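You operate a simulated robot arm through the tools that you are given. There is no shell and no other tool. Be economical: measure what you need, move in short steps, check, and stop when the job is done.

Carry out the task below with a simulated robot arm. There is one attempt and no reset: what you move stays moved.

JOB
Pack up the test rig: vent, wind the pump out, reset the pop lamp, zero its dials, bench lamp off.
Fine: leave the yellow vent lever open; the dials are the orange and the white one.

It is judged by the outcome, as a careful person would: the job done as asked, and still so three seconds after it is handed in. It fails if anything else is knocked over, pushed out of place, dropped, spilled or broken.

ROBOT AND FRAMES
A 6-joint arm with a two-finger gripper, fixed in place. Base frame: the origin is at the foot of the arm, x ahead of it, y to its left, z up; the work surface is at about z = 88. Readings come in cm, degrees, newtons and seconds.
Its first joint turns from -166.0 to 166.0 degrees. Payload 3.43 kg.
Tool frame: the origin (TCP) lies between the finger pads and is the grasp point; the fingertips stand 2 cm ahead of it; z points along the fingers, y is the line along which they close. The gripper opens to 19 cm. The gripper's body begins 24.8 cm behind the TCP.
Orientation is that of the tool frame in the base frame, as [roll, pitch, yaw] about the fixed x, y, z axes, in that order (R = Rz(yaw) Ry(pitch) Rx(roll)). With the fingers straight down and closing along the base's y, the tool's x points along the base's -x, its y along +y and its z along -z.

CONTROLS
- The arm moves only by the tool servo_tool. Its arguments are lists of equal length, an entry for each row: "linear": the shift along the base's x, y, z in units of 20 mm (1.0 is 20 mm), a list of three; "angular": the turn, a rotation vector about the base's x, y, z in units of 5 degrees (1.0 is 5 degrees), a list of three; "fingers": the opening in per cent of the stroke, from 0 (shut) to 100 (fully open). In form: {"linear": [[x, y, z], ...], "angular": [[rx, ry, rz], ...], "fingers": [fingers, ...]}. A call has 1 to 8 rows; each row shifts and turns the commanded pose from where the row before left it. A call with a number of a shift or a turn outside -1 to 1 is refused whole. A row lasts 0.2 s, in which the tool goes at most 5 cm and 8.6 degrees; a call with a longer step from one row to the next is refused whole, and so is a gripper value outside its range. Where a pose cannot be reached the arm comes as near as it can. A force on the tool above 90 N (or 10 N above the force at the start of the call, whichever is more), or a blocked arm, ends the call early, and 0.2 s more pass. Each finger travels about 4.5 cm/s and halts on what it meets, pressing with about 25 N; the grip force reading is that of the motor and also rises with nothing between the fingers. The clock runs only during rows and for 0.2 s after the last one: add rows that do not move to give the fingers time. It gives the time, the measured TCP pose, the force on the tool (base axes), the opening and the grip force at its end, in the units of the frame above (readings bear some noise), with the torque about the TCP (base axes, N m) and any sound that the robot's microphone picked up.
- Cameras (640 x 400 px; columns grow to the right, rows downward): "scene" is fixed at [39.95, -49.68, 170.06]; the picture's right is [0.82, -0.58, 0.00], its down [-0.52, -0.73, -0.44] and it looks along [0.25, 0.36, -0.90] (base axes); focal length 228 px, centre (320, 200). "wrist" rides on the gripper at [7, -0.8, -28.8] in the tool frame; the picture's right is [0.12, 0.99, 0.00], its down [-0.96, 0.12, -0.25] and it looks along [-0.25, 0.03, 0.97] (tool axes); focal length 261 px, centre (320, 200). There is no depth. A picture from a camera that has moved, and an enlarged one, comes with that camera's place and axes in the base frame and with its lens. The place of the scene camera against the robot may be out by one fixed shift of up to 1.8 cm in any direction.
- get_image(camera): a new picture of that camera. No time passes.
- lift_body(by): slides the trunk up (or, below 0, down) by that many cm; the arm rides with it, the base frame stays. It gives what a move gives, with no picture.
- zoom(camera, box): a new picture of the part [left, top, right, bottom] of that camera's present view, enlarged. No time passes.
- hand_in(): hands the job in; it is judged then, once.

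Go step by step. Nothing tells you positions but the pictures and the camera data: compare them with the known pose of the tool, close in by small moves and look again before you grip or let go. The budget is 120 turns and 84 pictures, counting those below and the enlarged ones. Unless the task says otherwise, let go and move clear before handing in, and close with one line.

The tools are called after "Emit:" by a JSON object that holds its "name" and its "arguments". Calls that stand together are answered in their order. servo_tool: Moves the arm, as the interface text tells. Its arguments: {"type":"object","properties":{"linear":{"type":"array"},"angular":{"type":"array"},"fingers":{"type":"array"}},"required":["linear","angular","fingers"]} The other tools are called the same way: lift_body (by) slides the trunk up or down; get_image (camera) takes a picture; zoom (camera, box) takes an enlarged picture of a part of a camera's view; hand_in () hands the job in.

At the start:

```text
clock: 0.0
tool_pos: [71.78, -4.64, 123.79]
tcp_rot: [180.0, -0.1, 180.0]
contact_force: [-0.3, -0.1, 0.2]
moment: [-0.01, -0.01, -0.01]
gripper_width: 19.0
gripper_force: 0.1
trunk travel left (down, up): [-15.0, 9.0]
```

scene: 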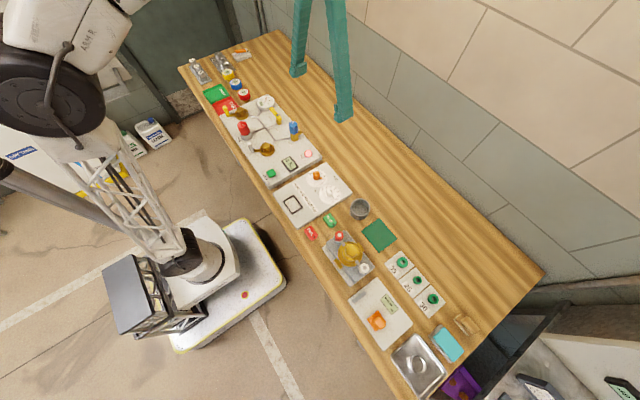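
wrist: 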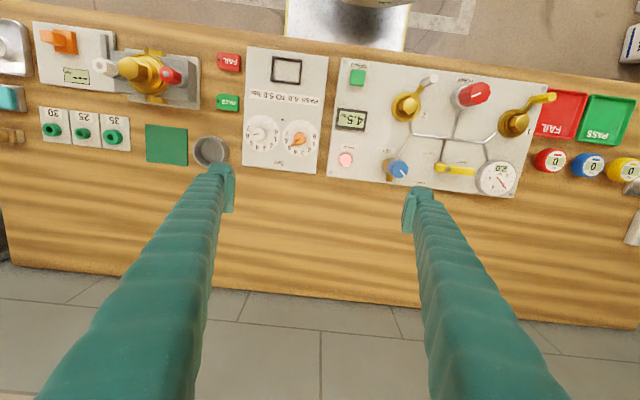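

I see a bench with a test rig panel in several sections. I'll zoom in to read the panels before moving.

Emit:
{"name": "zoom", "arguments": {"camera": "wrist", "box": [320, 40, 560, 200]}}

Emit:
{"name": "zoom", "arguments": {"camera": "wrist", "box": [0, 10, 340, 200]}}

Emit:
{"name": "zoom", "arguments": {"camera": "scene", "box": [170, 40, 370, 220]}}

```text
2.50 times, centred on (440, 120) of wrist
camera zoom: at [64.76, -5.44, 152.5], right [-0.12, 0.99, 0.0], down [0.96, 0.12, 0.25], along [0.25, 0.03, -0.97], focal length 652 px, centre (20, 400)
```

zoom: 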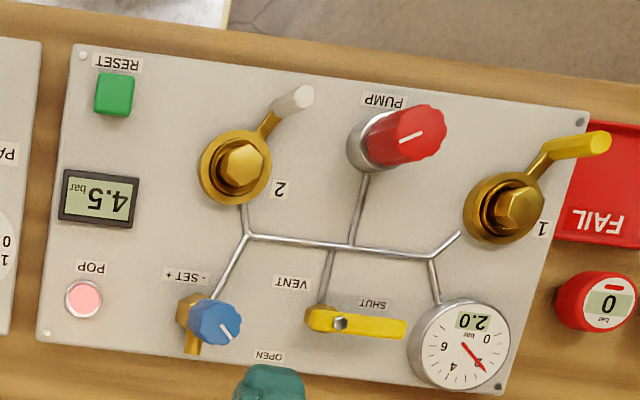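

```text
1.88 times, centred on (170, 105) of wrist
camera zoom: at [64.76, -5.44, 152.5], right [-0.12, 0.99, 0.0], down [0.96, 0.12, 0.25], along [0.25, 0.03, -0.97], focal length 491 px, centre (602, 379)
```

zoom: 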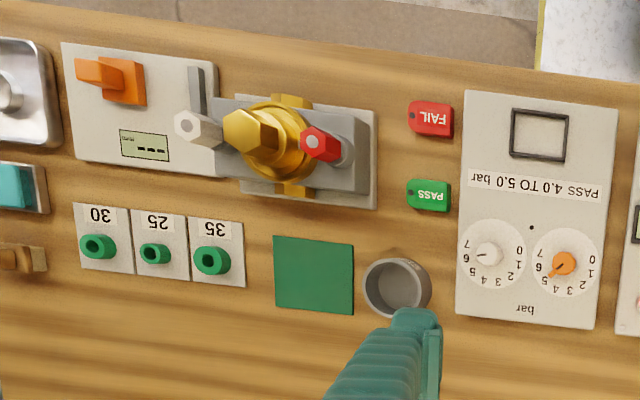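

```text
2.22 times, centred on (270, 130) of scene
camera zoom: at [39.95, -49.68, 170.06], right [0.82, -0.58, 0.0], down [-0.52, -0.73, -0.44], along [0.25, 0.36, -0.9], focal length 508 px, centre (431, 356)
```

zoom: 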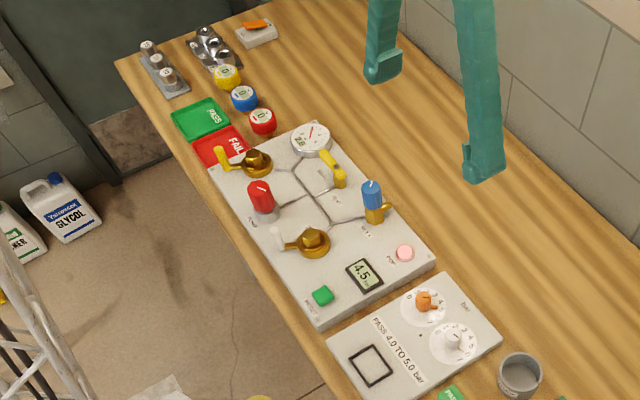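

The rig panel (vent lever, red pump knob, POP lamp, RESET button) is left of centre, with the dial card next to it. I'll move over the rig for a closer view and find the bench lamp switch.

Emit:
{"name": "servo_tool", "arguments": {"linear": [[-0.3, 1, 0], [-0.3, 1, 0], [-0.3, 1, 0], [-0.3, 1, 0], [-0.3, 1, 0], [-0.3, 1, 0], [-0.3, 1, 0], [-0.3, 1, 0]], "angular": [[0, 0, 0], [0, 0, 0], [0, 0, 0], [0, 0, 0], [0, 0, 0], [0, 0, 0], [0, 0, 0], [0, 0, 0]], "fingers": [100, 100, 100, 100, 100, 100, 100, 100]}}

Emit:
{"name": "zoom", "arguments": {"camera": "scene", "box": [170, 30, 290, 110]}}

Emit:
{"name": "zoom", "arguments": {"camera": "scene", "box": [320, 220, 500, 400]}}

Emit:
{"name": "get_image", "arguments": {"camera": "wrist"}}

```text
clock: 1.8
tool_pos: [66.92, 11.32, 123.71]
tcp_rot: [-180.0, 0.0, -179.9]
contact_force: [-0.1, -1.4, -0.2]
moment: [0.08, 0.0, 0.02]
gripper_width: 19.0
gripper_force: 0.1
trunk travel left (down, up): [-15.0, 9.0]
```

```text
5.00 times, centred on (230, 70) of scene
camera zoom: at [39.95, -49.68, 170.06], right [0.82, -0.58, 0.0], down [-0.52, -0.73, -0.44], along [0.25, 0.36, -0.9], focal length 1142 px, centre (770, 850)
```

zoom: 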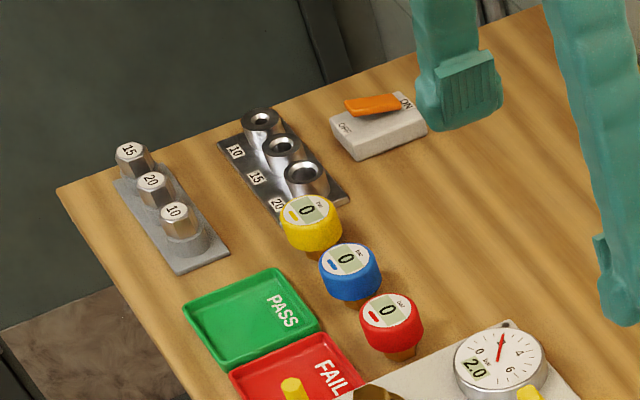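

```text
2.22 times, centred on (410, 310) of scene
camera zoom: at [39.95, -49.68, 170.06], right [0.82, -0.58, 0.0], down [-0.52, -0.73, -0.44], along [0.25, 0.36, -0.9], focal length 508 px, centre (120, -44)
```

zoom: 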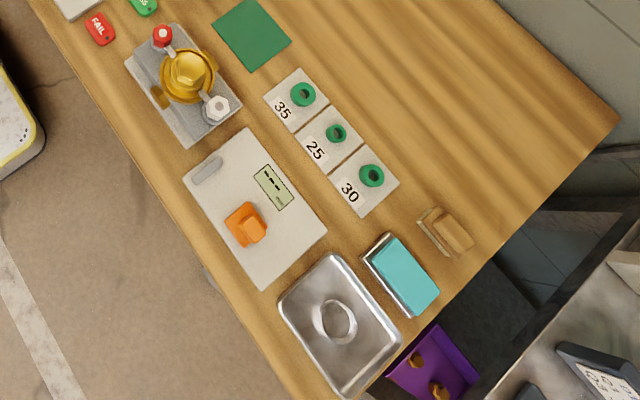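

```text
76 pictures are left
camera wrist: at [59.92, 10.63, 152.58], right [-0.12, 0.99, 0.0], down [0.96, 0.12, 0.25], along [0.25, 0.03, -0.97], focal length 261 px, centre (320, 200)
```

wrist: 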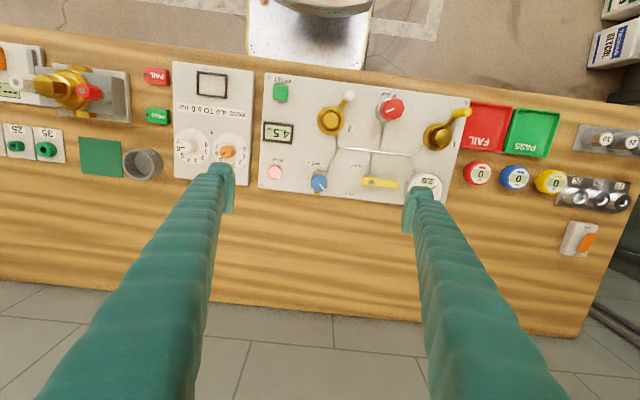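

The bench lamp switch (ON/OFF rocker) is at the far left end, around (78.5, 80). Now I look closer at the rig from here.

Emit:
{"name": "zoom", "arguments": {"camera": "wrist", "box": [250, 65, 480, 210]}}

Emit:
{"name": "zoom", "arguments": {"camera": "wrist", "box": [540, 200, 620, 260]}}

```text
2.76 times, centred on (365, 138) of wrist
camera zoom: at [59.92, 10.63, 152.58], right [-0.12, 0.99, 0.0], down [0.96, 0.12, 0.25], along [0.25, 0.03, -0.97], focal length 719 px, centre (196, 372)
```

zoom: 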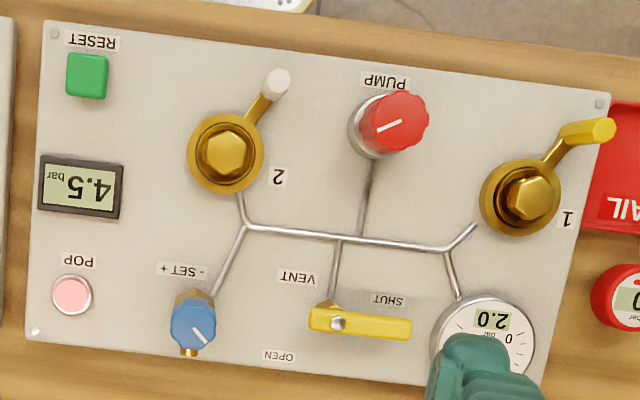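

```text
6.67 times, centred on (580, 230) of wrist
camera zoom: at [59.92, 10.63, 152.58], right [-0.12, 0.99, 0.0], down [0.96, 0.12, 0.25], along [0.25, 0.03, -0.97], focal length 1738 px, centre (-1413, 0)
```

zoom: 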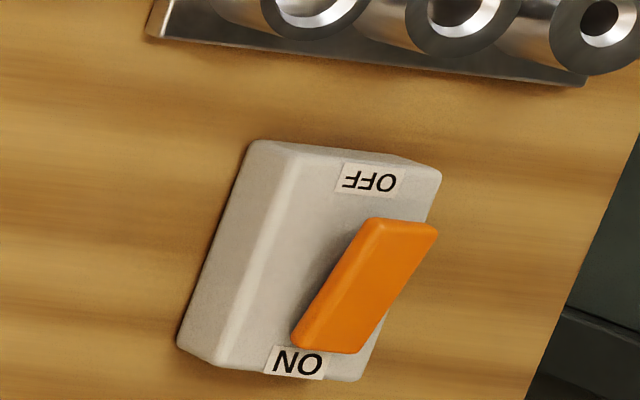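

The vent lever is at SHUT, pointing +y from a pivot near (69, 23), and OPEN is to the +x side. I'll close the fingers and come over the -x side of the lever.

Emit:
{"name": "servo_tool", "arguments": {"linear": [[-0.15, 0.99, -0.9], [-0.15, 0.99, -0.9], [-0.15, 0.99, -0.9], [-0.15, 0.99, -0.9], [-0.15, 0.99, -0.9], [-0.15, 0.99, -0.9], [-0.15, 0.99, -0.9], [-0.15, 0.99, -0.9]], "angular": [[0, 0, 0], [0, 0, 0], [0, 0, 0], [0, 0, 0], [0, 0, 0], [0, 0, 0], [0, 0, 0], [0, 0, 0]], "fingers": [0, 0, 0, 0, 0, 0, 0, 0]}}

Emit:
{"name": "servo_tool", "arguments": {"linear": [[0, 0, 0], [0, 0, 0], [0, 0, 0]], "angular": [[0, 0, 0], [0, 0, 0], [0, 0, 0]], "fingers": [0, 0, 0]}}

Emit:
{"name": "get_image", "arguments": {"camera": "wrist"}}

Emit:
{"name": "zoom", "arguments": {"camera": "scene", "box": [210, 80, 350, 190]}}

```text
clock: 3.6
tool_pos: [64.48, 27.19, 109.46]
tcp_rot: [180.0, 0.0, 179.9]
contact_force: [0.7, 0.3, -1.2]
moment: [0.06, 0.01, -0.04]
gripper_width: 2.92
gripper_force: 0.1
trunk travel left (down, up): [-15.0, 9.0]
```

```text
clock: 4.4
tool_pos: [64.4, 27.41, 109.48]
tcp_rot: [-180.0, 0.0, 179.9]
contact_force: [0.7, -0.1, 0.5]
moment: [0.02, -0.02, 0.01]
gripper_width: 0.0
gripper_force: 25.1
trunk travel left (down, up): [-15.0, 9.0]
```

```text
73 pictures are left
camera wrist: at [57.39, 26.56, 138.27], right [-0.12, 0.99, 0.0], down [0.96, 0.12, 0.25], along [0.25, 0.03, -0.97], focal length 261 px, centre (320, 200)
```

wrist: 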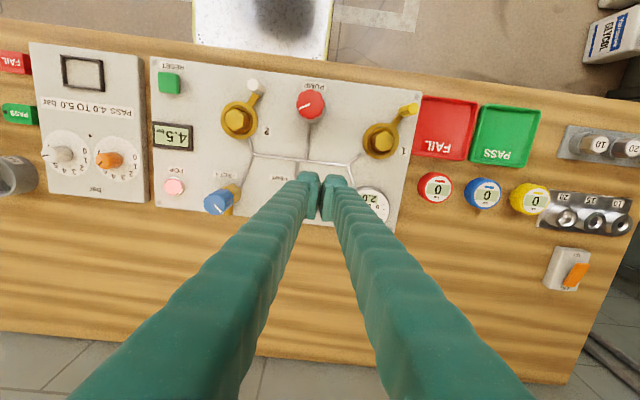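

```text
3.64 times, centred on (280, 135) of scene
camera zoom: at [39.95, -49.68, 170.06], right [0.82, -0.58, 0.0], down [-0.52, -0.73, -0.44], along [0.25, 0.36, -0.9], focal length 831 px, centre (466, 436)
```

zoom: 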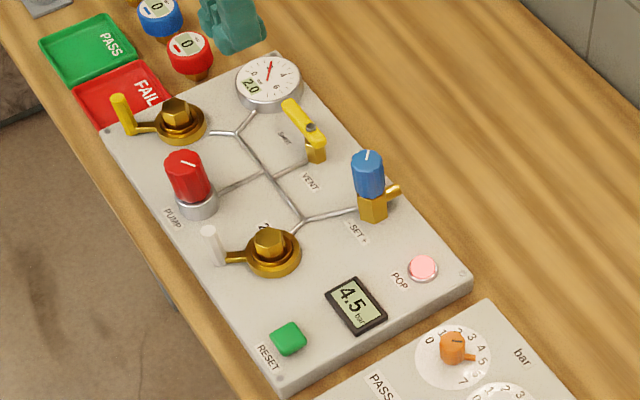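

Fingers are shut and hovering behind (robot side of) the lever. I descend so that the tips stand beside it.

Emit:
{"name": "servo_tool", "arguments": {"linear": [[0, 0, -1], [0, 0, -1], [0, 0, -1], [0, 0, -1], [0, 0, -1], [0, 0, -1], [0, 0, -0.8], [0, 0, 0]], "angular": [[0, 0, 0], [0, 0, 0], [0, 0, 0], [0, 0, 0], [0, 0, 0], [0, 0, 0], [0, 0, 0], [0, 0, 0]], "fingers": [0, 0, 0, 0, 0, 0, 0, 0]}}

Emit:
{"name": "zoom", "arguments": {"camera": "scene", "box": [230, 80, 330, 160]}}

Emit:
{"name": "zoom", "arguments": {"camera": "wrist", "box": [220, 120, 420, 280]}}

```text
clock: 6.2
tool_pos: [64.72, 27.11, 95.78]
tcp_rot: [179.9, 0.0, 180.0]
contact_force: [1.0, 1.2, 0.1]
moment: [-0.04, 0.0, 0.02]
gripper_width: 0.01
gripper_force: 25.0
trunk travel left (down, up): [-15.0, 9.0]
```

```text
5.00 times, centred on (280, 120) of scene
camera zoom: at [39.95, -49.68, 170.06], right [0.82, -0.58, 0.0], down [-0.52, -0.73, -0.44], along [0.25, 0.36, -0.9], focal length 1142 px, centre (520, 600)
```

zoom: 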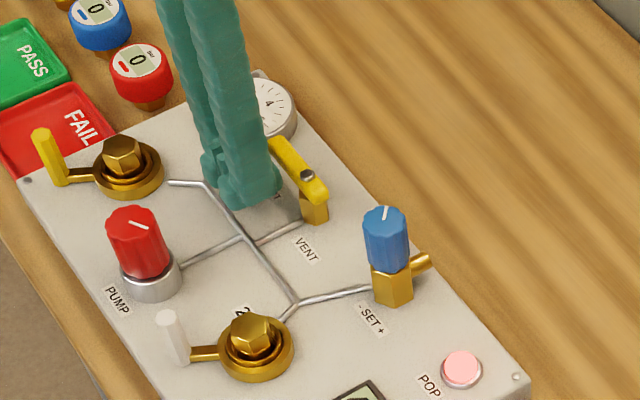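

```text
2.50 times, centred on (320, 200) of wrist
camera zoom: at [57.53, 26.4, 124.58], right [-0.12, 0.99, 0.0], down [0.96, 0.12, 0.25], along [0.25, 0.03, -0.97], focal length 652 px, centre (320, 200)
```

zoom: 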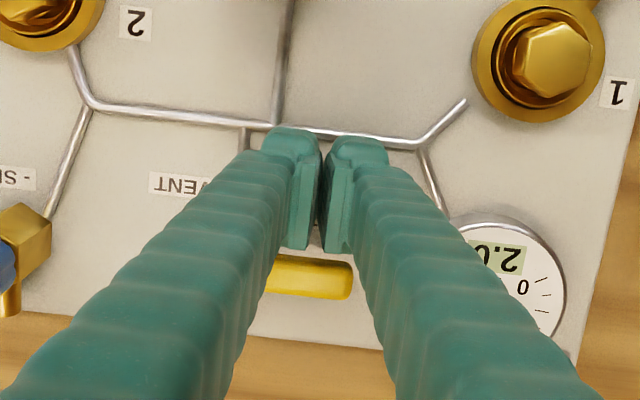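

The tips stand just on the robot side of the lever. I now push it round towards OPEN in an arc.

Emit:
{"name": "servo_tool", "arguments": {"linear": [[0.7, -0.15, 0], [0.7, 0.4, 0], [0.8, 0.27, 0], [0.95, -0.47, 0], [0.8, -0.75, 0], [0, 0, 0]], "angular": [[0, 0, 0], [0, 0, 0], [0, 0, 0], [0, 0, 0], [0, 0, 0], [0, 0, 0]], "fingers": [0, 0, 0, 0, 0, 0]}}

Emit:
{"name": "zoom", "arguments": {"camera": "scene", "box": [230, 80, 330, 160]}}

Emit:
{"name": "zoom", "arguments": {"camera": "wrist", "box": [220, 120, 420, 280]}}

```text
clock: 7.6
tool_pos: [72.03, 26.85, 95.71]
tcp_rot: [179.1, -0.5, 179.7]
contact_force: [-40.3, 90.1, 5.3]
moment: [-0.1, 0.1, -2.76]
gripper_width: 0.0
gripper_force: 24.6
trunk travel left (down, up): [-15.0, 9.0]
stopped in row 6: the force on the tool passed its limit at 95 N (the readings are from after the stop); the commanded pose is now the measured one
```

```text
5.00 times, centred on (280, 120) of scene
camera zoom: at [39.95, -49.68, 170.06], right [0.82, -0.58, 0.0], down [-0.52, -0.73, -0.44], along [0.25, 0.36, -0.9], focal length 1142 px, centre (520, 600)
```

zoom: 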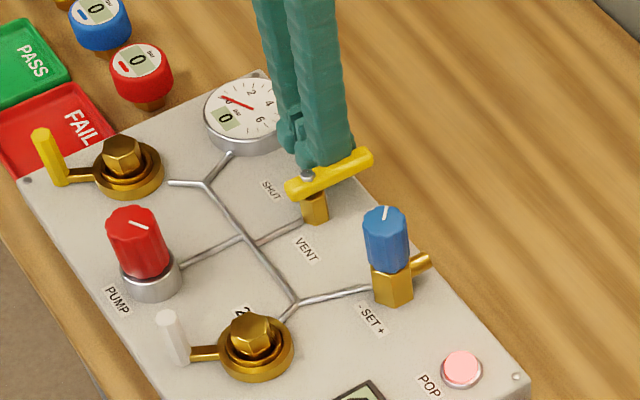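

```text
2.50 times, centred on (320, 200) of wrist
camera zoom: at [65.23, 25.82, 124.53], right [-0.11, 0.99, 0.02], down [0.96, 0.11, 0.24], along [0.24, 0.04, -0.97], focal length 652 px, centre (320, 200)
```

zoom: 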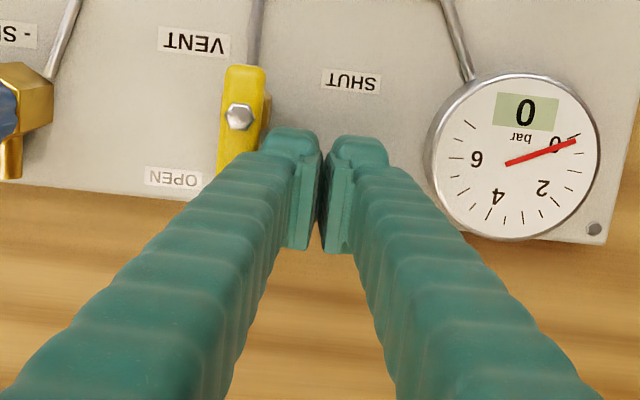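

The vent is open (lever at its stop) and the gauge reads 0. I back off, rise, and go to above the pump knob at about (53.9, 24.1).

Emit:
{"name": "servo_tool", "arguments": {"linear": [[0.1, 0.3, 0], [0, 0, 1], [0, 0, 1], [0, 0, 1], [0, 0, 1], [0, 0, 1], [0, 0, 1], [-1, -0.3, 0]], "angular": [[0, 0, 0], [0, 0, 0], [0, 0, 0], [0, 0, 0], [0, 0, 0], [0, 0, 0], [0, 0, 0], [0, 0, 0]], "fingers": [0, 0, 0, 0, 0, 0, 0, 20]}}

Emit:
{"name": "servo_tool", "arguments": {"linear": [[-1, -0.2, 0], [-1, -0.2, 0], [-1, -0.2, 0], [-1, -0.2, 0], [-1, -0.2, 0], [-1, -0.2, 0], [-1, -0.2, 0], [-1, -0.1, 0]], "angular": [[0, 0, 0], [0, 0, 0], [0, 0, 0], [0, 0, 0], [0, 0, 0], [0, 0, 0], [0, 0, 0], [0, 0, 0]], "fingers": [42, 42, 42, 42, 42, 42, 42, 42]}}

Emit:
{"name": "get_image", "arguments": {"camera": "wrist"}}

Emit:
{"name": "zoom", "arguments": {"camera": "scene", "box": [210, 80, 350, 190]}}

```text
clock: 9.4
tool_pos: [70.93, 25.83, 107.53]
tcp_rot: [179.5, -0.3, 179.5]
contact_force: [-0.1, -0.3, -1.0]
moment: [-0.09, 0.13, 0.0]
gripper_width: 3.4
gripper_force: 0.1
trunk travel left (down, up): [-15.0, 9.0]
```

```text
clock: 11.2
tool_pos: [54.97, 22.86, 107.4]
tcp_rot: [179.5, -0.3, 179.5]
contact_force: [0.5, 0.4, -0.8]
moment: [-0.02, 0.09, 0.03]
gripper_width: 7.96
gripper_force: 0.0
trunk travel left (down, up): [-15.0, 9.0]
```

```text
67 pictures are left
camera wrist: at [47.97, 21.94, 136.29], right [-0.11, 0.99, 0.01], down [0.96, 0.11, 0.24], along [0.24, 0.04, -0.97], focal length 261 px, centre (320, 200)
```

wrist: 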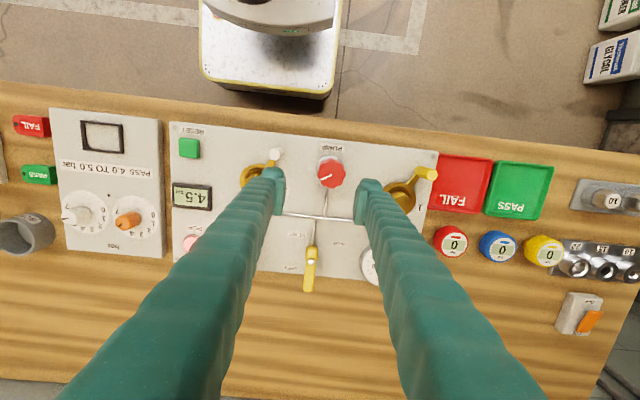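

```text
3.64 times, centred on (280, 135) of scene
camera zoom: at [39.95, -49.68, 170.06], right [0.82, -0.58, 0.0], down [-0.52, -0.73, -0.44], along [0.25, 0.36, -0.9], focal length 831 px, centre (466, 436)
```

zoom: 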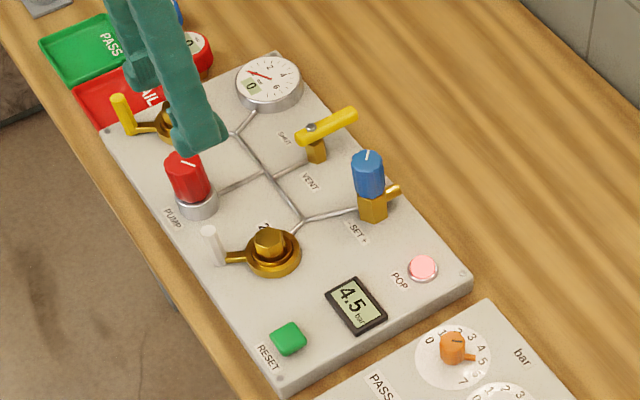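

The vent lever is open and clear. I centre over the knob and descend most of the way, then check.

Emit:
{"name": "servo_tool", "arguments": {"linear": [[-0.8, 0.7, 0], [0, 0, -1], [0, 0, -1], [0, 0, -1], [0, 0, 0]], "angular": [[0.1, 0, 0.1], [0, 0, 0], [0, 0, 0], [0, 0, 0], [0, 0, 0]], "fingers": [42, 42, 42, 42, 42]}}

Emit:
{"name": "zoom", "arguments": {"camera": "wrist", "box": [220, 100, 440, 260]}}

Emit:
{"name": "zoom", "arguments": {"camera": "scene", "box": [210, 80, 310, 160]}}

```text
clock: 12.4
tool_pos: [53.23, 24.32, 101.49]
tcp_rot: [179.1, -0.3, -179.9]
contact_force: [0.0, 0.3, -0.5]
moment: [0.0, 0.0, -0.01]
gripper_width: 8.0
gripper_force: 0.1
trunk travel left (down, up): [-15.0, 9.0]
```

```text
2.50 times, centred on (330, 180) of wrist
camera zoom: at [46.18, 23.05, 130.38], right [-0.12, 0.99, 0.02], down [0.96, 0.11, 0.25], along [0.24, 0.05, -0.97], focal length 652 px, centre (295, 250)
```

zoom: 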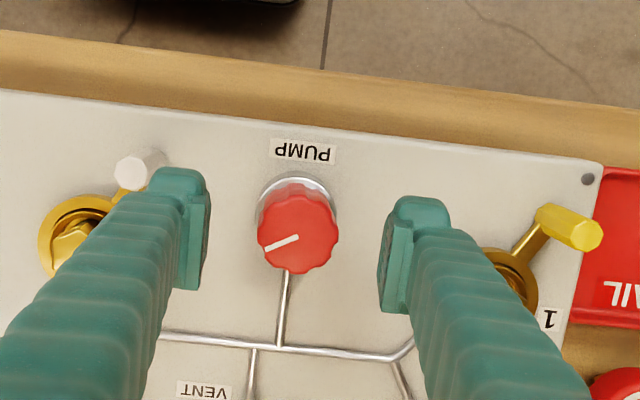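

```text
5.00 times, centred on (260, 120) of scene
camera zoom: at [39.95, -49.68, 170.06], right [0.82, -0.58, 0.0], down [-0.52, -0.73, -0.44], along [0.25, 0.36, -0.9], focal length 1142 px, centre (620, 600)
```

zoom: 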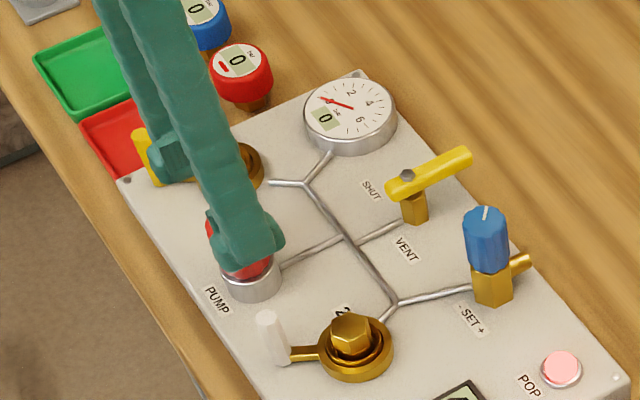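

The knob sits centred between the fingers. I descend to grip height and close.

Emit:
{"name": "servo_tool", "arguments": {"linear": [[0, 0.1, -0.8], [0, 0, -0.8], [0, 0, -0.6], [0, 0, 0], [0, 0, 0], [0, 0, 0], [0, 0, 0], [0, 0, 0]], "angular": [[0, 0, 0], [0, 0, 0], [0, 0, 0], [0, 0, 0], [0, 0, 0], [0, 0, 0], [0, 0, 0], [0, 0, 0]], "fingers": [42, 42, 42, 15, 15, 15, 15, 15]}}

Emit:
{"name": "zoom", "arguments": {"camera": "wrist", "box": [220, 100, 440, 260]}}

```text
clock: 14.2
tool_pos: [53.1, 24.54, 97.26]
tcp_rot: [179.2, -0.3, 179.9]
contact_force: [-0.5, 24.6, -2.9]
moment: [0.27, -0.09, 0.03]
gripper_width: 4.05
gripper_force: 45.4
trunk travel left (down, up): [-15.0, 9.0]
```

```text
2.50 times, centred on (330, 180) of wrist
camera zoom: at [46.28, 23.25, 126.07], right [-0.12, 0.99, 0.02], down [0.96, 0.11, 0.25], along [0.24, 0.05, -0.97], focal length 652 px, centre (295, 250)
```

zoom: 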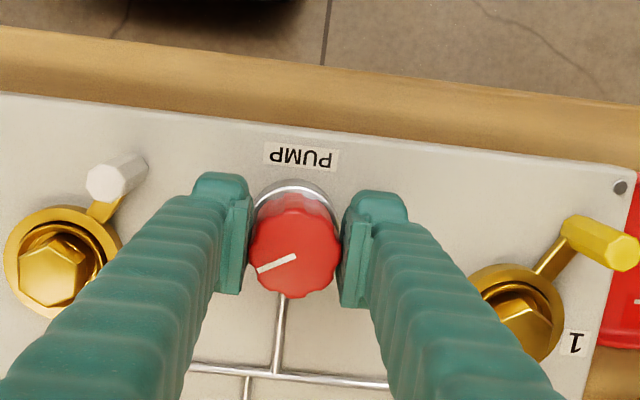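

The knob is held. I shift a hair towards +y to centre the grip and turn counter-clockwise to wind out.

Emit:
{"name": "servo_tool", "arguments": {"linear": [[0, 0.12, 0], [0, 0, 0], [0, 0, 0], [0, 0, 0], [0, 0, 0], [0, 0, 0], [0, 0, 0], [0, 0, 0]], "angular": [[0, 0, 0], [0, 0, 1], [0, 0, 1], [0, 0, 1], [0, 0, 1], [0, 0, 1], [0, 0, 1], [0, 0, 0]], "fingers": [15, 15, 15, 15, 15, 15, 15, 15]}}

Emit:
{"name": "get_image", "arguments": {"camera": "wrist"}}

Emit:
{"name": "zoom", "arguments": {"camera": "scene", "box": [210, 80, 310, 160]}}

```text
clock: 16.0
tool_pos: [53.35, 24.27, 97.26]
tcp_rot: [179.1, -0.3, -149.9]
contact_force: [15.7, -33.5, 21.2]
moment: [-0.73, -0.01, -0.08]
gripper_width: 4.05
gripper_force: 44.7
trunk travel left (down, up): [-15.0, 9.0]
```

```text
62 pictures are left
camera wrist: at [47.88, 19.88, 126.06], right [-0.6, 0.8, 0.02], down [0.78, 0.58, 0.25], along [0.19, 0.16, -0.97], focal length 261 px, centre (320, 200)
```

wrist: 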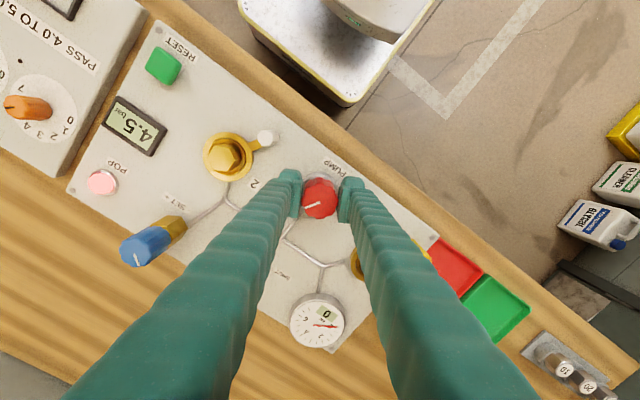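

```text
5.00 times, centred on (260, 120) of scene
camera zoom: at [39.95, -49.68, 170.06], right [0.82, -0.58, 0.0], down [-0.52, -0.73, -0.44], along [0.25, 0.36, -0.9], focal length 1142 px, centre (620, 600)
```

zoom: 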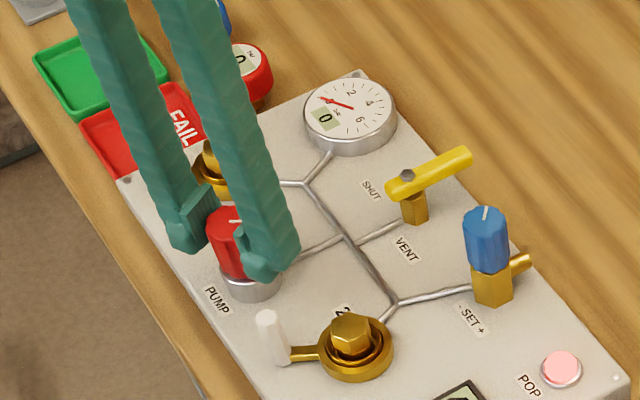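

The knob turns with the gripper and seems to rise as it winds out. I continue counter-clockwise, following it up slightly.

Emit:
{"name": "servo_tool", "arguments": {"linear": [[0.02, -0.05, 0.06], [0, 0, 0.008], [0, 0, 0.008], [0, 0, 0.008], [0, 0, 0.008], [0, 0, 0.008], [0, 0, 0.008], [0, 0, 0.008]], "angular": [[0, 0, 1], [0, 0, 1], [0, 0, 1], [0, 0, 1], [0, 0, 1], [0, 0, 1], [0, 0, 1], [0, 0, 1]], "fingers": [15, 15, 15, 15, 15, 15, 15, 15]}}

Emit:
{"name": "servo_tool", "arguments": {"linear": [[0, 0, 0.008], [0, 0, 0.008], [0, 0, 0.008], [0, 0, 0.008], [0, 0, 0.008], [0, 0, 0.008], [0, 0, 0.008], [0, 0, 0.008]], "angular": [[0, 0, 1], [0, 0, 1], [0, 0, 1], [0, 0, 1], [0, 0, 1], [0, 0, 1], [0, 0, 1], [0, 0, 1]], "fingers": [15, 15, 15, 15, 15, 15, 15, 15]}}

```text
clock: 17.8
tool_pos: [53.66, 24.49, 97.45]
tcp_rot: [179.0, -0.2, -110.0]
contact_force: [28.9, -23.0, -9.5]
moment: [-0.1, -0.22, -0.77]
gripper_width: 4.06
gripper_force: 45.1
trunk travel left (down, up): [-15.0, 9.0]
```

```text
clock: 19.6
tool_pos: [53.43, 24.45, 97.62]
tcp_rot: [179.0, -0.3, -69.8]
contact_force: [44.6, 1.4, -0.8]
moment: [0.09, -0.28, -0.64]
gripper_width: 4.07
gripper_force: 44.8
trunk travel left (down, up): [-15.0, 9.0]
```

Still turning with light torque. Continue, easing the sideways force.

Emit:
{"name": "servo_tool", "arguments": {"linear": [[0.06, 0, 0.008], [0, 0, 0.008], [0, 0, 0.008], [0, 0, 0.008], [0, 0, 0.008], [0, 0, 0.008], [0, 0, 0.008], [0, 0, 0.008]], "angular": [[0, 0, 1], [0, 0, 1], [0, 0, 1], [0, 0, 1], [0, 0, 1], [0, 0, 1], [0, 0, 1], [0, 0, 1]], "fingers": [15, 15, 15, 15, 15, 15, 15, 15]}}

Emit:
{"name": "servo_tool", "arguments": {"linear": [[0, 0, 0.008], [0, 0, 0.008], [0, 0, 0.008], [0, 0, 0.008], [0, 0, 0.008], [0, 0, 0.008], [0, 0, 0.008], [0, 0, 0.008]], "angular": [[0, 0, 1], [0, 0, 1], [0, 0, 1], [0, 0, 1], [0, 0, 1], [0, 0, 1], [0, 0, 1], [0, 0, 1]], "fingers": [15, 15, 15, 15, 15, 15, 15, 15]}}

Emit:
{"name": "get_image", "arguments": {"camera": "wrist"}}

```text
clock: 21.4
tool_pos: [53.36, 24.57, 97.72]
tcp_rot: [178.9, -0.1, -29.9]
contact_force: [17.6, 19.9, -4.5]
moment: [0.18, 0.03, -0.39]
gripper_width: 4.03
gripper_force: 45.3
trunk travel left (down, up): [-15.0, 9.0]
```

```text
clock: 23.2
tool_pos: [53.28, 24.5, 97.87]
tcp_rot: [179.1, -0.3, 10.1]
contact_force: [0.9, 14.5, -0.3]
moment: [0.08, 0.16, -0.65]
gripper_width: 4.03
gripper_force: 45.2
trunk travel left (down, up): [-15.0, 9.0]
```

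```text
60 pictures are left
camera wrist: at [59.82, 27.19, 126.76], right [0.29, -0.96, 0.02], down [-0.93, -0.28, 0.25], along [-0.23, -0.09, -0.97], focal length 261 px, centre (320, 200)
```

wrist: 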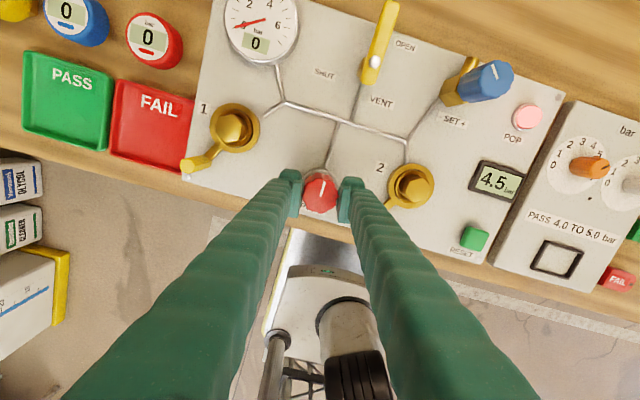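

The marker shows that the knob turned about 70° and then the fingers slipped round it, maybe at its stop. I release and check, then try again with a fresh grip.

Emit:
{"name": "servo_tool", "arguments": {"linear": [[0, 0, 0], [0, 0, 0], [0, 0, 0], [0, 0, 0], [0, 0, 0], [0, 0, 0]], "angular": [[0, 0, 0], [0, 0, 0], [0, 0, -1], [0, 0, -1], [0, 0, -1], [0, 0, -1]], "fingers": [35, 35, 35, 35, 35, 35]}}

Emit:
{"name": "zoom", "arguments": {"camera": "wrist", "box": [240, 120, 400, 240]}}

Emit:
{"name": "zoom", "arguments": {"camera": "scene", "box": [210, 80, 310, 160]}}

```text
clock: 24.6
tool_pos: [53.36, 24.46, 97.95]
tcp_rot: [178.9, -0.3, -10.1]
contact_force: [0.1, -0.2, 0.4]
moment: [-0.02, -0.01, -0.02]
gripper_width: 6.64
gripper_force: 0.1
trunk travel left (down, up): [-15.0, 9.0]
```

```text
3.33 times, centred on (320, 180) of wrist
camera zoom: at [60.31, 24.76, 126.78], right [-0.06, -1.0, 0.02], down [-0.97, 0.06, 0.24], along [-0.25, 0.0, -0.97], focal length 869 px, centre (320, 267)
```

zoom: 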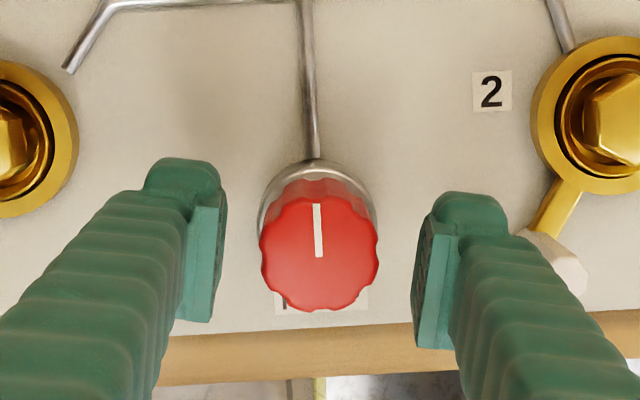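

```text
5.00 times, centred on (260, 120) of scene
camera zoom: at [39.95, -49.68, 170.06], right [0.82, -0.58, 0.0], down [-0.52, -0.73, -0.44], along [0.25, 0.36, -0.9], focal length 1142 px, centre (620, 600)
```

zoom: 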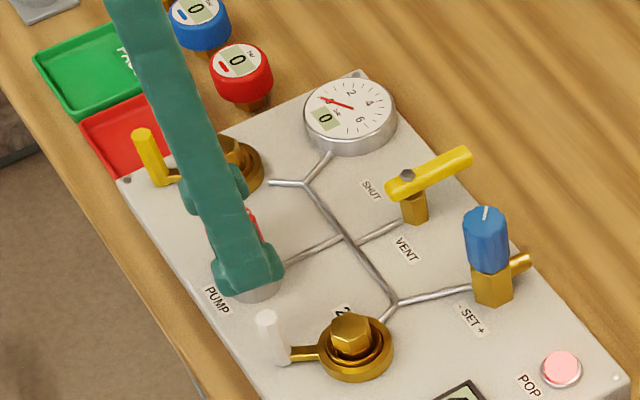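

The marker now points straight along +x, which looks like an end stop. I test with a fresh grip: 25° more counter-clockwise.

Emit:
{"name": "servo_tool", "arguments": {"linear": [[0, 0, 0], [0, 0, 0], [0, 0, 0], [0, 0, 0], [0, 0, 0], [0, 0, 0], [0, 0, 0], [0, 0, 0]], "angular": [[0, 0, 0], [0, 0, 0], [0, 0, 0], [0, 0, 0], [0, 0, 1], [0, 0, 1], [0, 0, 1], [0, 0, 0]], "fingers": [15, 15, 15, 15, 15, 15, 15, 15]}}

Emit:
{"name": "zoom", "arguments": {"camera": "wrist", "box": [240, 120, 400, 240]}}

```text
clock: 26.4
tool_pos: [53.33, 24.47, 98.04]
tcp_rot: [178.9, -0.2, 5.1]
contact_force: [-1.4, -0.2, -3.1]
moment: [-0.04, 0.03, -0.32]
gripper_width: 4.05
gripper_force: 45.0
trunk travel left (down, up): [-15.0, 9.0]
```

```text
3.33 times, centred on (320, 180) of wrist
camera zoom: at [60.08, 26.63, 126.72], right [0.21, -0.98, 0.02], down [-0.95, -0.2, 0.25], along [-0.24, -0.07, -0.97], focal length 869 px, centre (320, 267)
```

zoom: 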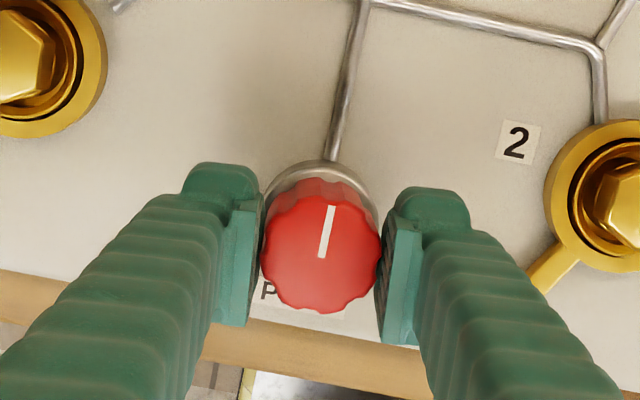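

The knob barely moved; I turn another 25° to confirm that it is at its stop.

Emit:
{"name": "servo_tool", "arguments": {"linear": [[0, 0, 0], [0, 0, 0], [0, 0, 0], [0, 0, 0], [0, 0, 0], [0, 0, 0]], "angular": [[0, 0, 1], [0, 0, 1], [0, 0, 1], [0, 0, 1], [0, 0, 1], [0, 0, 0]], "fingers": [10, 10, 10, 10, 10, 10]}}

Emit:
{"name": "zoom", "arguments": {"camera": "wrist", "box": [240, 120, 400, 240]}}

```text
clock: 27.8
tool_pos: [52.49, 25.57, 97.83]
tcp_rot: [177.8, -0.4, 24.1]
contact_force: [32.4, -77.6, -8.8]
moment: [-0.24, 0.18, -0.44]
gripper_width: 6.71
gripper_force: 41.5
out of reach, approached as far as the arm can: row 4, 5
trunk travel left (down, up): [-15.0, 9.0]
```

```text
3.33 times, centred on (320, 180) of wrist
camera zoom: at [57.91, 30.36, 126.66], right [0.51, -0.86, 0.04], down [-0.84, -0.49, 0.25], along [-0.19, -0.16, -0.97], focal length 869 px, centre (320, 267)
```

zoom: 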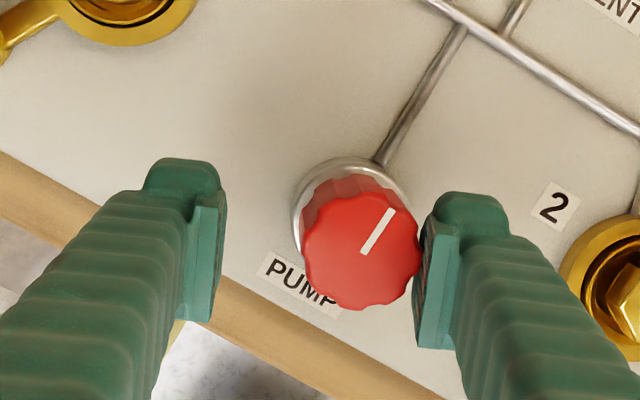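

The marker stays parallel to the pipe, so the pump is fully wound out at its stop. The wrist is at its limit, so I open, ease back and rise.

Emit:
{"name": "servo_tool", "arguments": {"linear": [[0.2, -0.3, 0], [0.2, -0.2, 0], [0, 0, 0], [0, 0, 1], [0, 0, 1], [0, 0, 1], [0, 0, 1], [0, 0, 1]], "angular": [[0, 0, -0.5], [0, 0, -0.5], [0, 0, 0], [0, 0, 0], [0, 0, 0], [0, 0, 0], [0, 0, 0], [0, 0, 0]], "fingers": [45, 45, 45, 45, 45, 45, 45, 45]}}

Emit:
{"name": "get_image", "arguments": {"camera": "wrist"}}

Emit:
{"name": "zoom", "arguments": {"camera": "scene", "box": [210, 80, 350, 190]}}

```text
clock: 29.6
tool_pos: [53.17, 24.98, 107.97]
tcp_rot: [178.0, -0.4, 19.0]
contact_force: [-0.3, 0.3, 0.9]
moment: [0.0, 0.05, 0.0]
gripper_width: 8.55
gripper_force: 0.0
trunk travel left (down, up): [-15.0, 9.0]
```

```text
55 pictures are left
camera wrist: at [58.96, 29.14, 136.82], right [0.44, -0.9, 0.04], down [-0.88, -0.42, 0.24], along [-0.2, -0.14, -0.97], focal length 261 px, centre (320, 200)
```

wrist: 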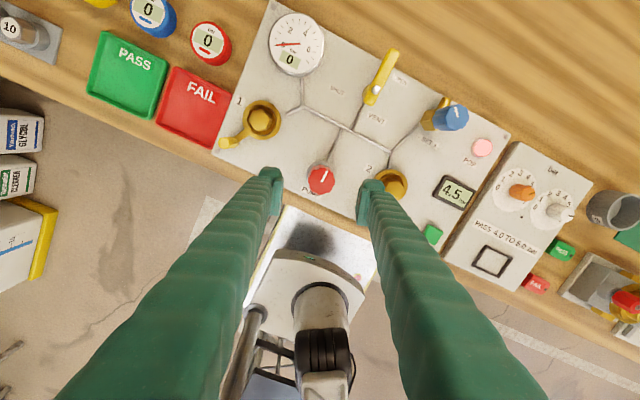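

```text
3.64 times, centred on (280, 135) of scene
camera zoom: at [39.95, -49.68, 170.06], right [0.82, -0.58, 0.0], down [-0.52, -0.73, -0.44], along [0.25, 0.36, -0.9], focal length 831 px, centre (466, 436)
```

zoom: 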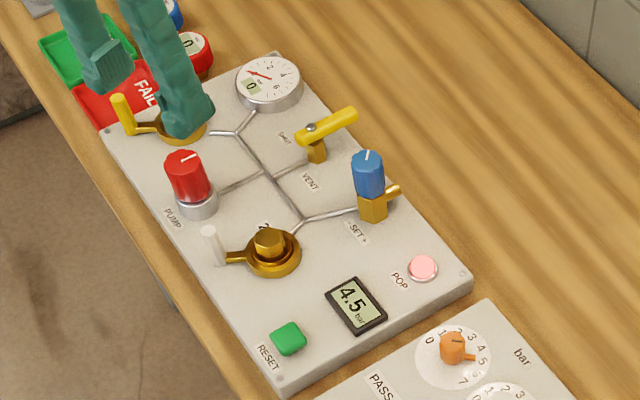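

Pump is out. Next I move to above the green RESET button near (52.8, 1), unwinding the wrist on the way and closing the fingers.

Emit:
{"name": "servo_tool", "arguments": {"linear": [[0, -1, 0], [0, -1, 0], [0, -1, 0], [0, -1, 0], [0, -1, 0], [0, -1, 0], [0, -1, 0], [0, -1, 0]], "angular": [[0, 0, -1], [0, 0, -1], [0, 0, -1], [0, 0, -1], [0, 0, -1], [0, 0, -1], [0, 0, -1], [0, 0, -1]], "fingers": [0, 0, 0, 0, 0, 0, 0, 0]}}

Emit:
{"name": "servo_tool", "arguments": {"linear": [[0, -1, 0], [0, -1, 0], [0, -1, 0], [-0.1, -1, 0], [0, 0, 0], [0, 0, 0], [0, 0, 0], [0, 0, 0]], "angular": [[0, 0, -1], [0, 0, -1], [0, 0, -1], [0, 0, -1], [0, 0, -1], [0, 0, -1], [0, 0, -1], [0, 0, -1]], "fingers": [0, 0, 0, 0, 0, 0, 0, 0]}}

Emit:
{"name": "get_image", "arguments": {"camera": "wrist"}}

```text
clock: 31.4
tool_pos: [53.28, 8.85, 107.7]
tcp_rot: [178.0, -0.4, -21.0]
contact_force: [0.2, 0.4, 0.0]
moment: [-0.06, 0.04, -0.03]
gripper_width: 0.01
gripper_force: 24.5
trunk travel left (down, up): [-15.0, 9.0]
```

```text
clock: 33.2
tool_pos: [52.77, 1.16, 107.76]
tcp_rot: [178.0, -0.4, -60.9]
contact_force: [0.6, 0.1, 0.5]
moment: [-0.01, 0.0, -0.01]
gripper_width: 0.01
gripper_force: 24.9
trunk travel left (down, up): [-15.0, 9.0]
```

```text
53 pictures are left
camera wrist: at [57.8, -3.83, 136.67], right [-0.81, -0.58, 0.04], down [-0.56, 0.79, 0.24], along [-0.17, 0.18, -0.97], focal length 261 px, centre (320, 200)
```

wrist: 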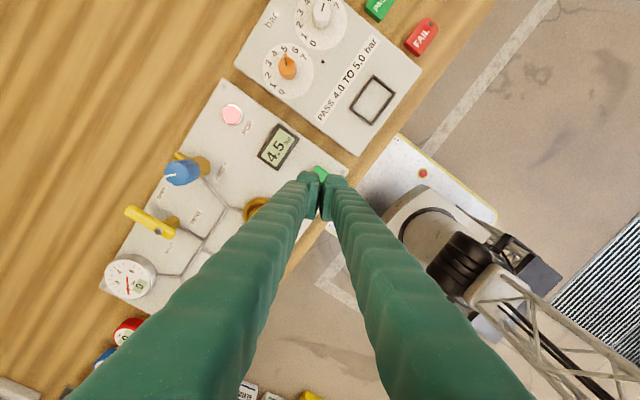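

The button is right under the shut fingertips. I descend onto it, slowly at the end.

Emit:
{"name": "servo_tool", "arguments": {"linear": [[0, -0.1, -1], [0, 0, -1], [0, 0, -1], [0, 0, -1], [0, 0, -1], [0, 0, -1], [0, 0, -0.1], [0, 0, -0.1]], "angular": [[0, 0, 0], [0, 0, 0], [0, 0, 0], [0, 0, 0], [0, 0, 0], [0, 0, 0], [0, 0, 0], [0, 0, 0]], "fingers": [0, 0, 0, 0, 0, 0, 0, 0]}}

Emit:
{"name": "zoom", "arguments": {"camera": "scene", "box": [230, 130, 330, 210]}}

```text
clock: 35.0
tool_pos: [53.02, 0.86, 95.37]
tcp_rot: [178.1, -0.4, -60.9]
contact_force: [0.1, -0.1, 0.6]
moment: [0.0, 0.02, -0.02]
gripper_width: 0.0
gripper_force: 24.7
trunk travel left (down, up): [-15.0, 9.0]
```

```text
5.00 times, centred on (280, 170) of scene
camera zoom: at [39.95, -49.68, 170.06], right [0.82, -0.58, 0.0], down [-0.52, -0.73, -0.44], along [0.25, 0.36, -0.9], focal length 1142 px, centre (520, 350)
```

zoom: 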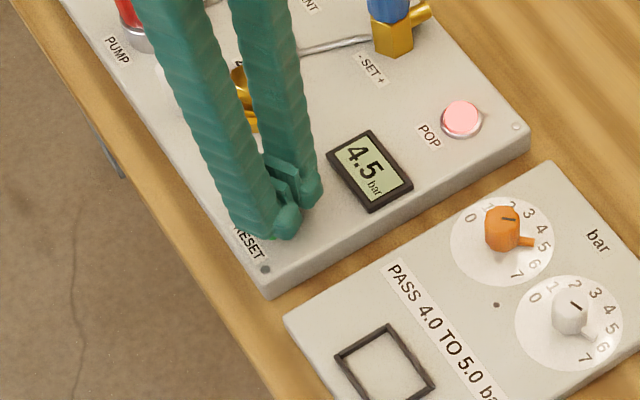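

Emit:
{"name": "servo_tool", "arguments": {"linear": [[0, 0, -0.12], [0, 0, -0.12], [0, 0, -0.12], [0, 0, -0.12], [0, 0, -0.12], [0, 0, -0.12], [0, 0, -0.12], [0, 0, -0.12]], "angular": [[0, 0, 0], [0, 0, 0], [0, 0, 0], [0, 0, 0], [0, 0, 0], [0, 0, 0], [0, 0, 0], [0, 0, 0]], "fingers": [0, 0, 0, 0, 0, 0, 0, 0]}}

Emit:
{"name": "zoom", "arguments": {"camera": "scene", "box": [230, 130, 330, 210]}}

```text
clock: 36.8
tool_pos: [53.0, 0.96, 93.87]
tcp_rot: [178.2, -0.5, -60.9]
contact_force: [-6.0, 3.0, 55.8]
moment: [0.66, -0.23, -0.1]
gripper_width: 0.62
gripper_force: 34.6
trunk travel left (down, up): [-15.0, 9.0]
heard: click
```

```text
5.00 times, centred on (280, 170) of scene
camera zoom: at [39.95, -49.68, 170.06], right [0.82, -0.58, 0.0], down [-0.52, -0.73, -0.44], along [0.25, 0.36, -0.9], focal length 1142 px, centre (520, 350)
```

zoom: 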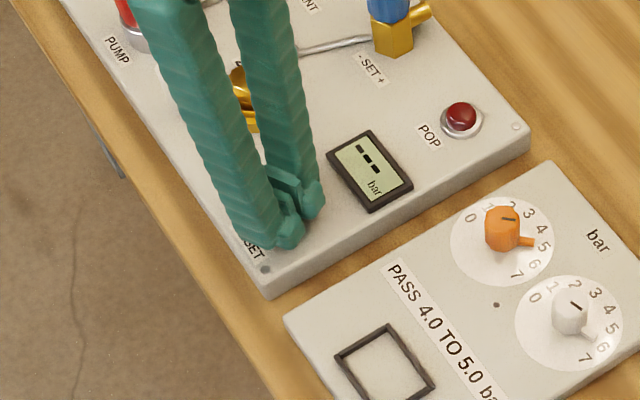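

A click, the POP lamp is out and the readout shows "---". Now I rise and go over to the dials, unwinding the wrist further for the counter-clockwise turns.

Emit:
{"name": "servo_tool", "arguments": {"linear": [[0, 0, 1], [0, 0, 1], [0, 0, 1], [0, 0, 1], [0, 0, 1], [0, 0, 1], [0, 0, 1], [0, 0, 1]], "angular": [[0, 0, -0.5], [0, 0, -1], [0, 0, -1], [0, 0, -1], [0, 0, -1], [0, 0, -1], [0, 0, -1], [0, 0, -1]], "fingers": [0, 0, 0, 0, 0, 0, 0, 0]}}

Emit:
{"name": "servo_tool", "arguments": {"linear": [[0.4, -0.9, 0], [0.4, -0.9, 0], [0.4, -0.9, 0], [0.4, -0.9, 0], [0.4, -0.9, 0], [0.4, -0.9, 0], [0.4, -0.9, 0], [0.4, -0.9, 0]], "angular": [[0, 0, -1], [0, 0, -1], [0, 0, -1], [0, 0, -1], [0, 0, -1], [0, 0, -1], [0, 0, -1], [0, 0, -1]], "fingers": [0, 0, 0, 0, 0, 0, 20, 32]}}

Emit:
{"name": "servo_tool", "arguments": {"linear": [[0, 0, 0], [0, 0, 0], [0, 0, 0], [0, 0, 0], [0, 0, 0], [0, 0, 0], [0, 0, 0], [0, 0, 0]], "angular": [[0, 0, -1], [0, 0, -1], [0, 0, -1], [0, 0, -1], [0, 0, -1], [0, 0, -1], [0, 0, -1], [0, 0, -1]], "fingers": [32, 32, 32, 32, 32, 32, 32, 32]}}

Emit:
{"name": "get_image", "arguments": {"camera": "wrist"}}

```text
clock: 38.6
tool_pos: [52.96, 0.9, 109.55]
tcp_rot: [178.0, -0.4, -98.4]
contact_force: [-0.2, 0.3, 0.2]
moment: [0.01, 0.03, -0.03]
gripper_width: 0.0
gripper_force: 34.7
trunk travel left (down, up): [-15.0, 9.0]
```

```text
clock: 40.4
tool_pos: [59.37, -13.36, 109.58]
tcp_rot: [178.0, -0.4, -138.5]
contact_force: [0.2, 0.2, 1.0]
moment: [-0.03, -0.08, 0.01]
gripper_width: 5.08
gripper_force: 0.1
trunk travel left (down, up): [-15.0, 9.0]
```

```text
clock: 42.2
tool_pos: [59.44, -13.47, 109.45]
tcp_rot: [177.9, -0.4, -178.4]
contact_force: [0.7, -0.3, 0.4]
moment: [0.04, -0.01, -0.01]
gripper_width: 6.09
gripper_force: 0.0
trunk travel left (down, up): [-15.0, 9.0]
```

```text
50 pictures are left
camera wrist: at [52.51, -15.41, 138.35], right [-0.15, 0.99, 0.04], down [0.96, 0.13, 0.24], along [0.24, 0.07, -0.97], focal length 261 px, centre (320, 200)
```

wrist: 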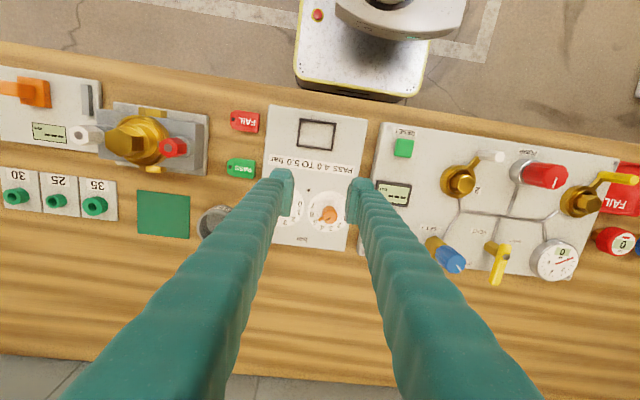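

Emit:
{"name": "servo_tool", "arguments": {"linear": [[0, 0, 0], [0, 0, 0]], "angular": [[-0.4, 0, 0], [0, 0, 0]], "fingers": [32, 32]}}

Emit:
{"name": "zoom", "arguments": {"camera": "wrist", "box": [260, 160, 380, 250]}}

Emit:
{"name": "zoom", "arguments": {"camera": "scene", "box": [290, 150, 360, 206]}}

```text
clock: 42.8
tool_pos: [59.38, -13.64, 109.52]
tcp_rot: [179.9, -0.5, -178.5]
contact_force: [0.6, 0.3, 0.5]
moment: [0.02, 0.03, -0.02]
gripper_width: 6.07
gripper_force: 0.1
trunk travel left (down, up): [-15.0, 9.0]
```

```text
4.44 times, centred on (320, 205) of wrist
camera zoom: at [52.46, -14.47, 138.41], right [-0.15, 0.99, 0.0], down [0.96, 0.14, 0.24], along [0.24, 0.04, -0.97], focal length 1158 px, centre (320, 178)
```

zoom: 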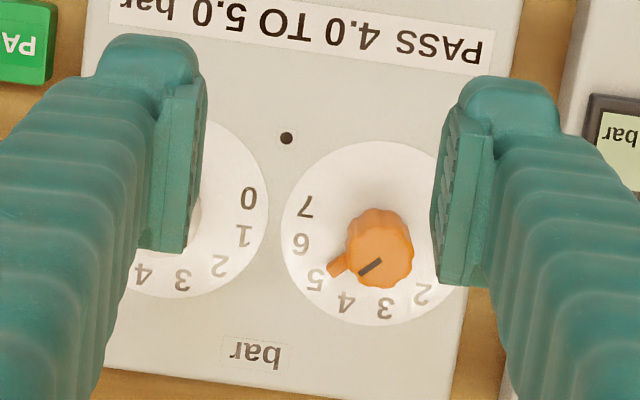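

```text
7.14 times, centred on (325, 178) of scene
camera zoom: at [39.95, -49.68, 170.06], right [0.82, -0.58, 0.0], down [-0.52, -0.73, -0.44], along [0.25, 0.36, -0.9], focal length 1632 px, centre (284, 357)
```

zoom: 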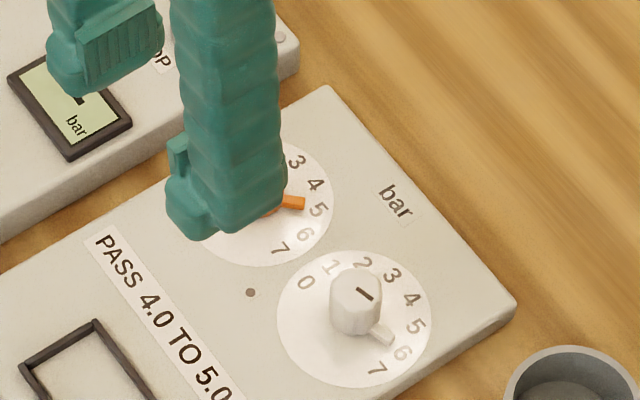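

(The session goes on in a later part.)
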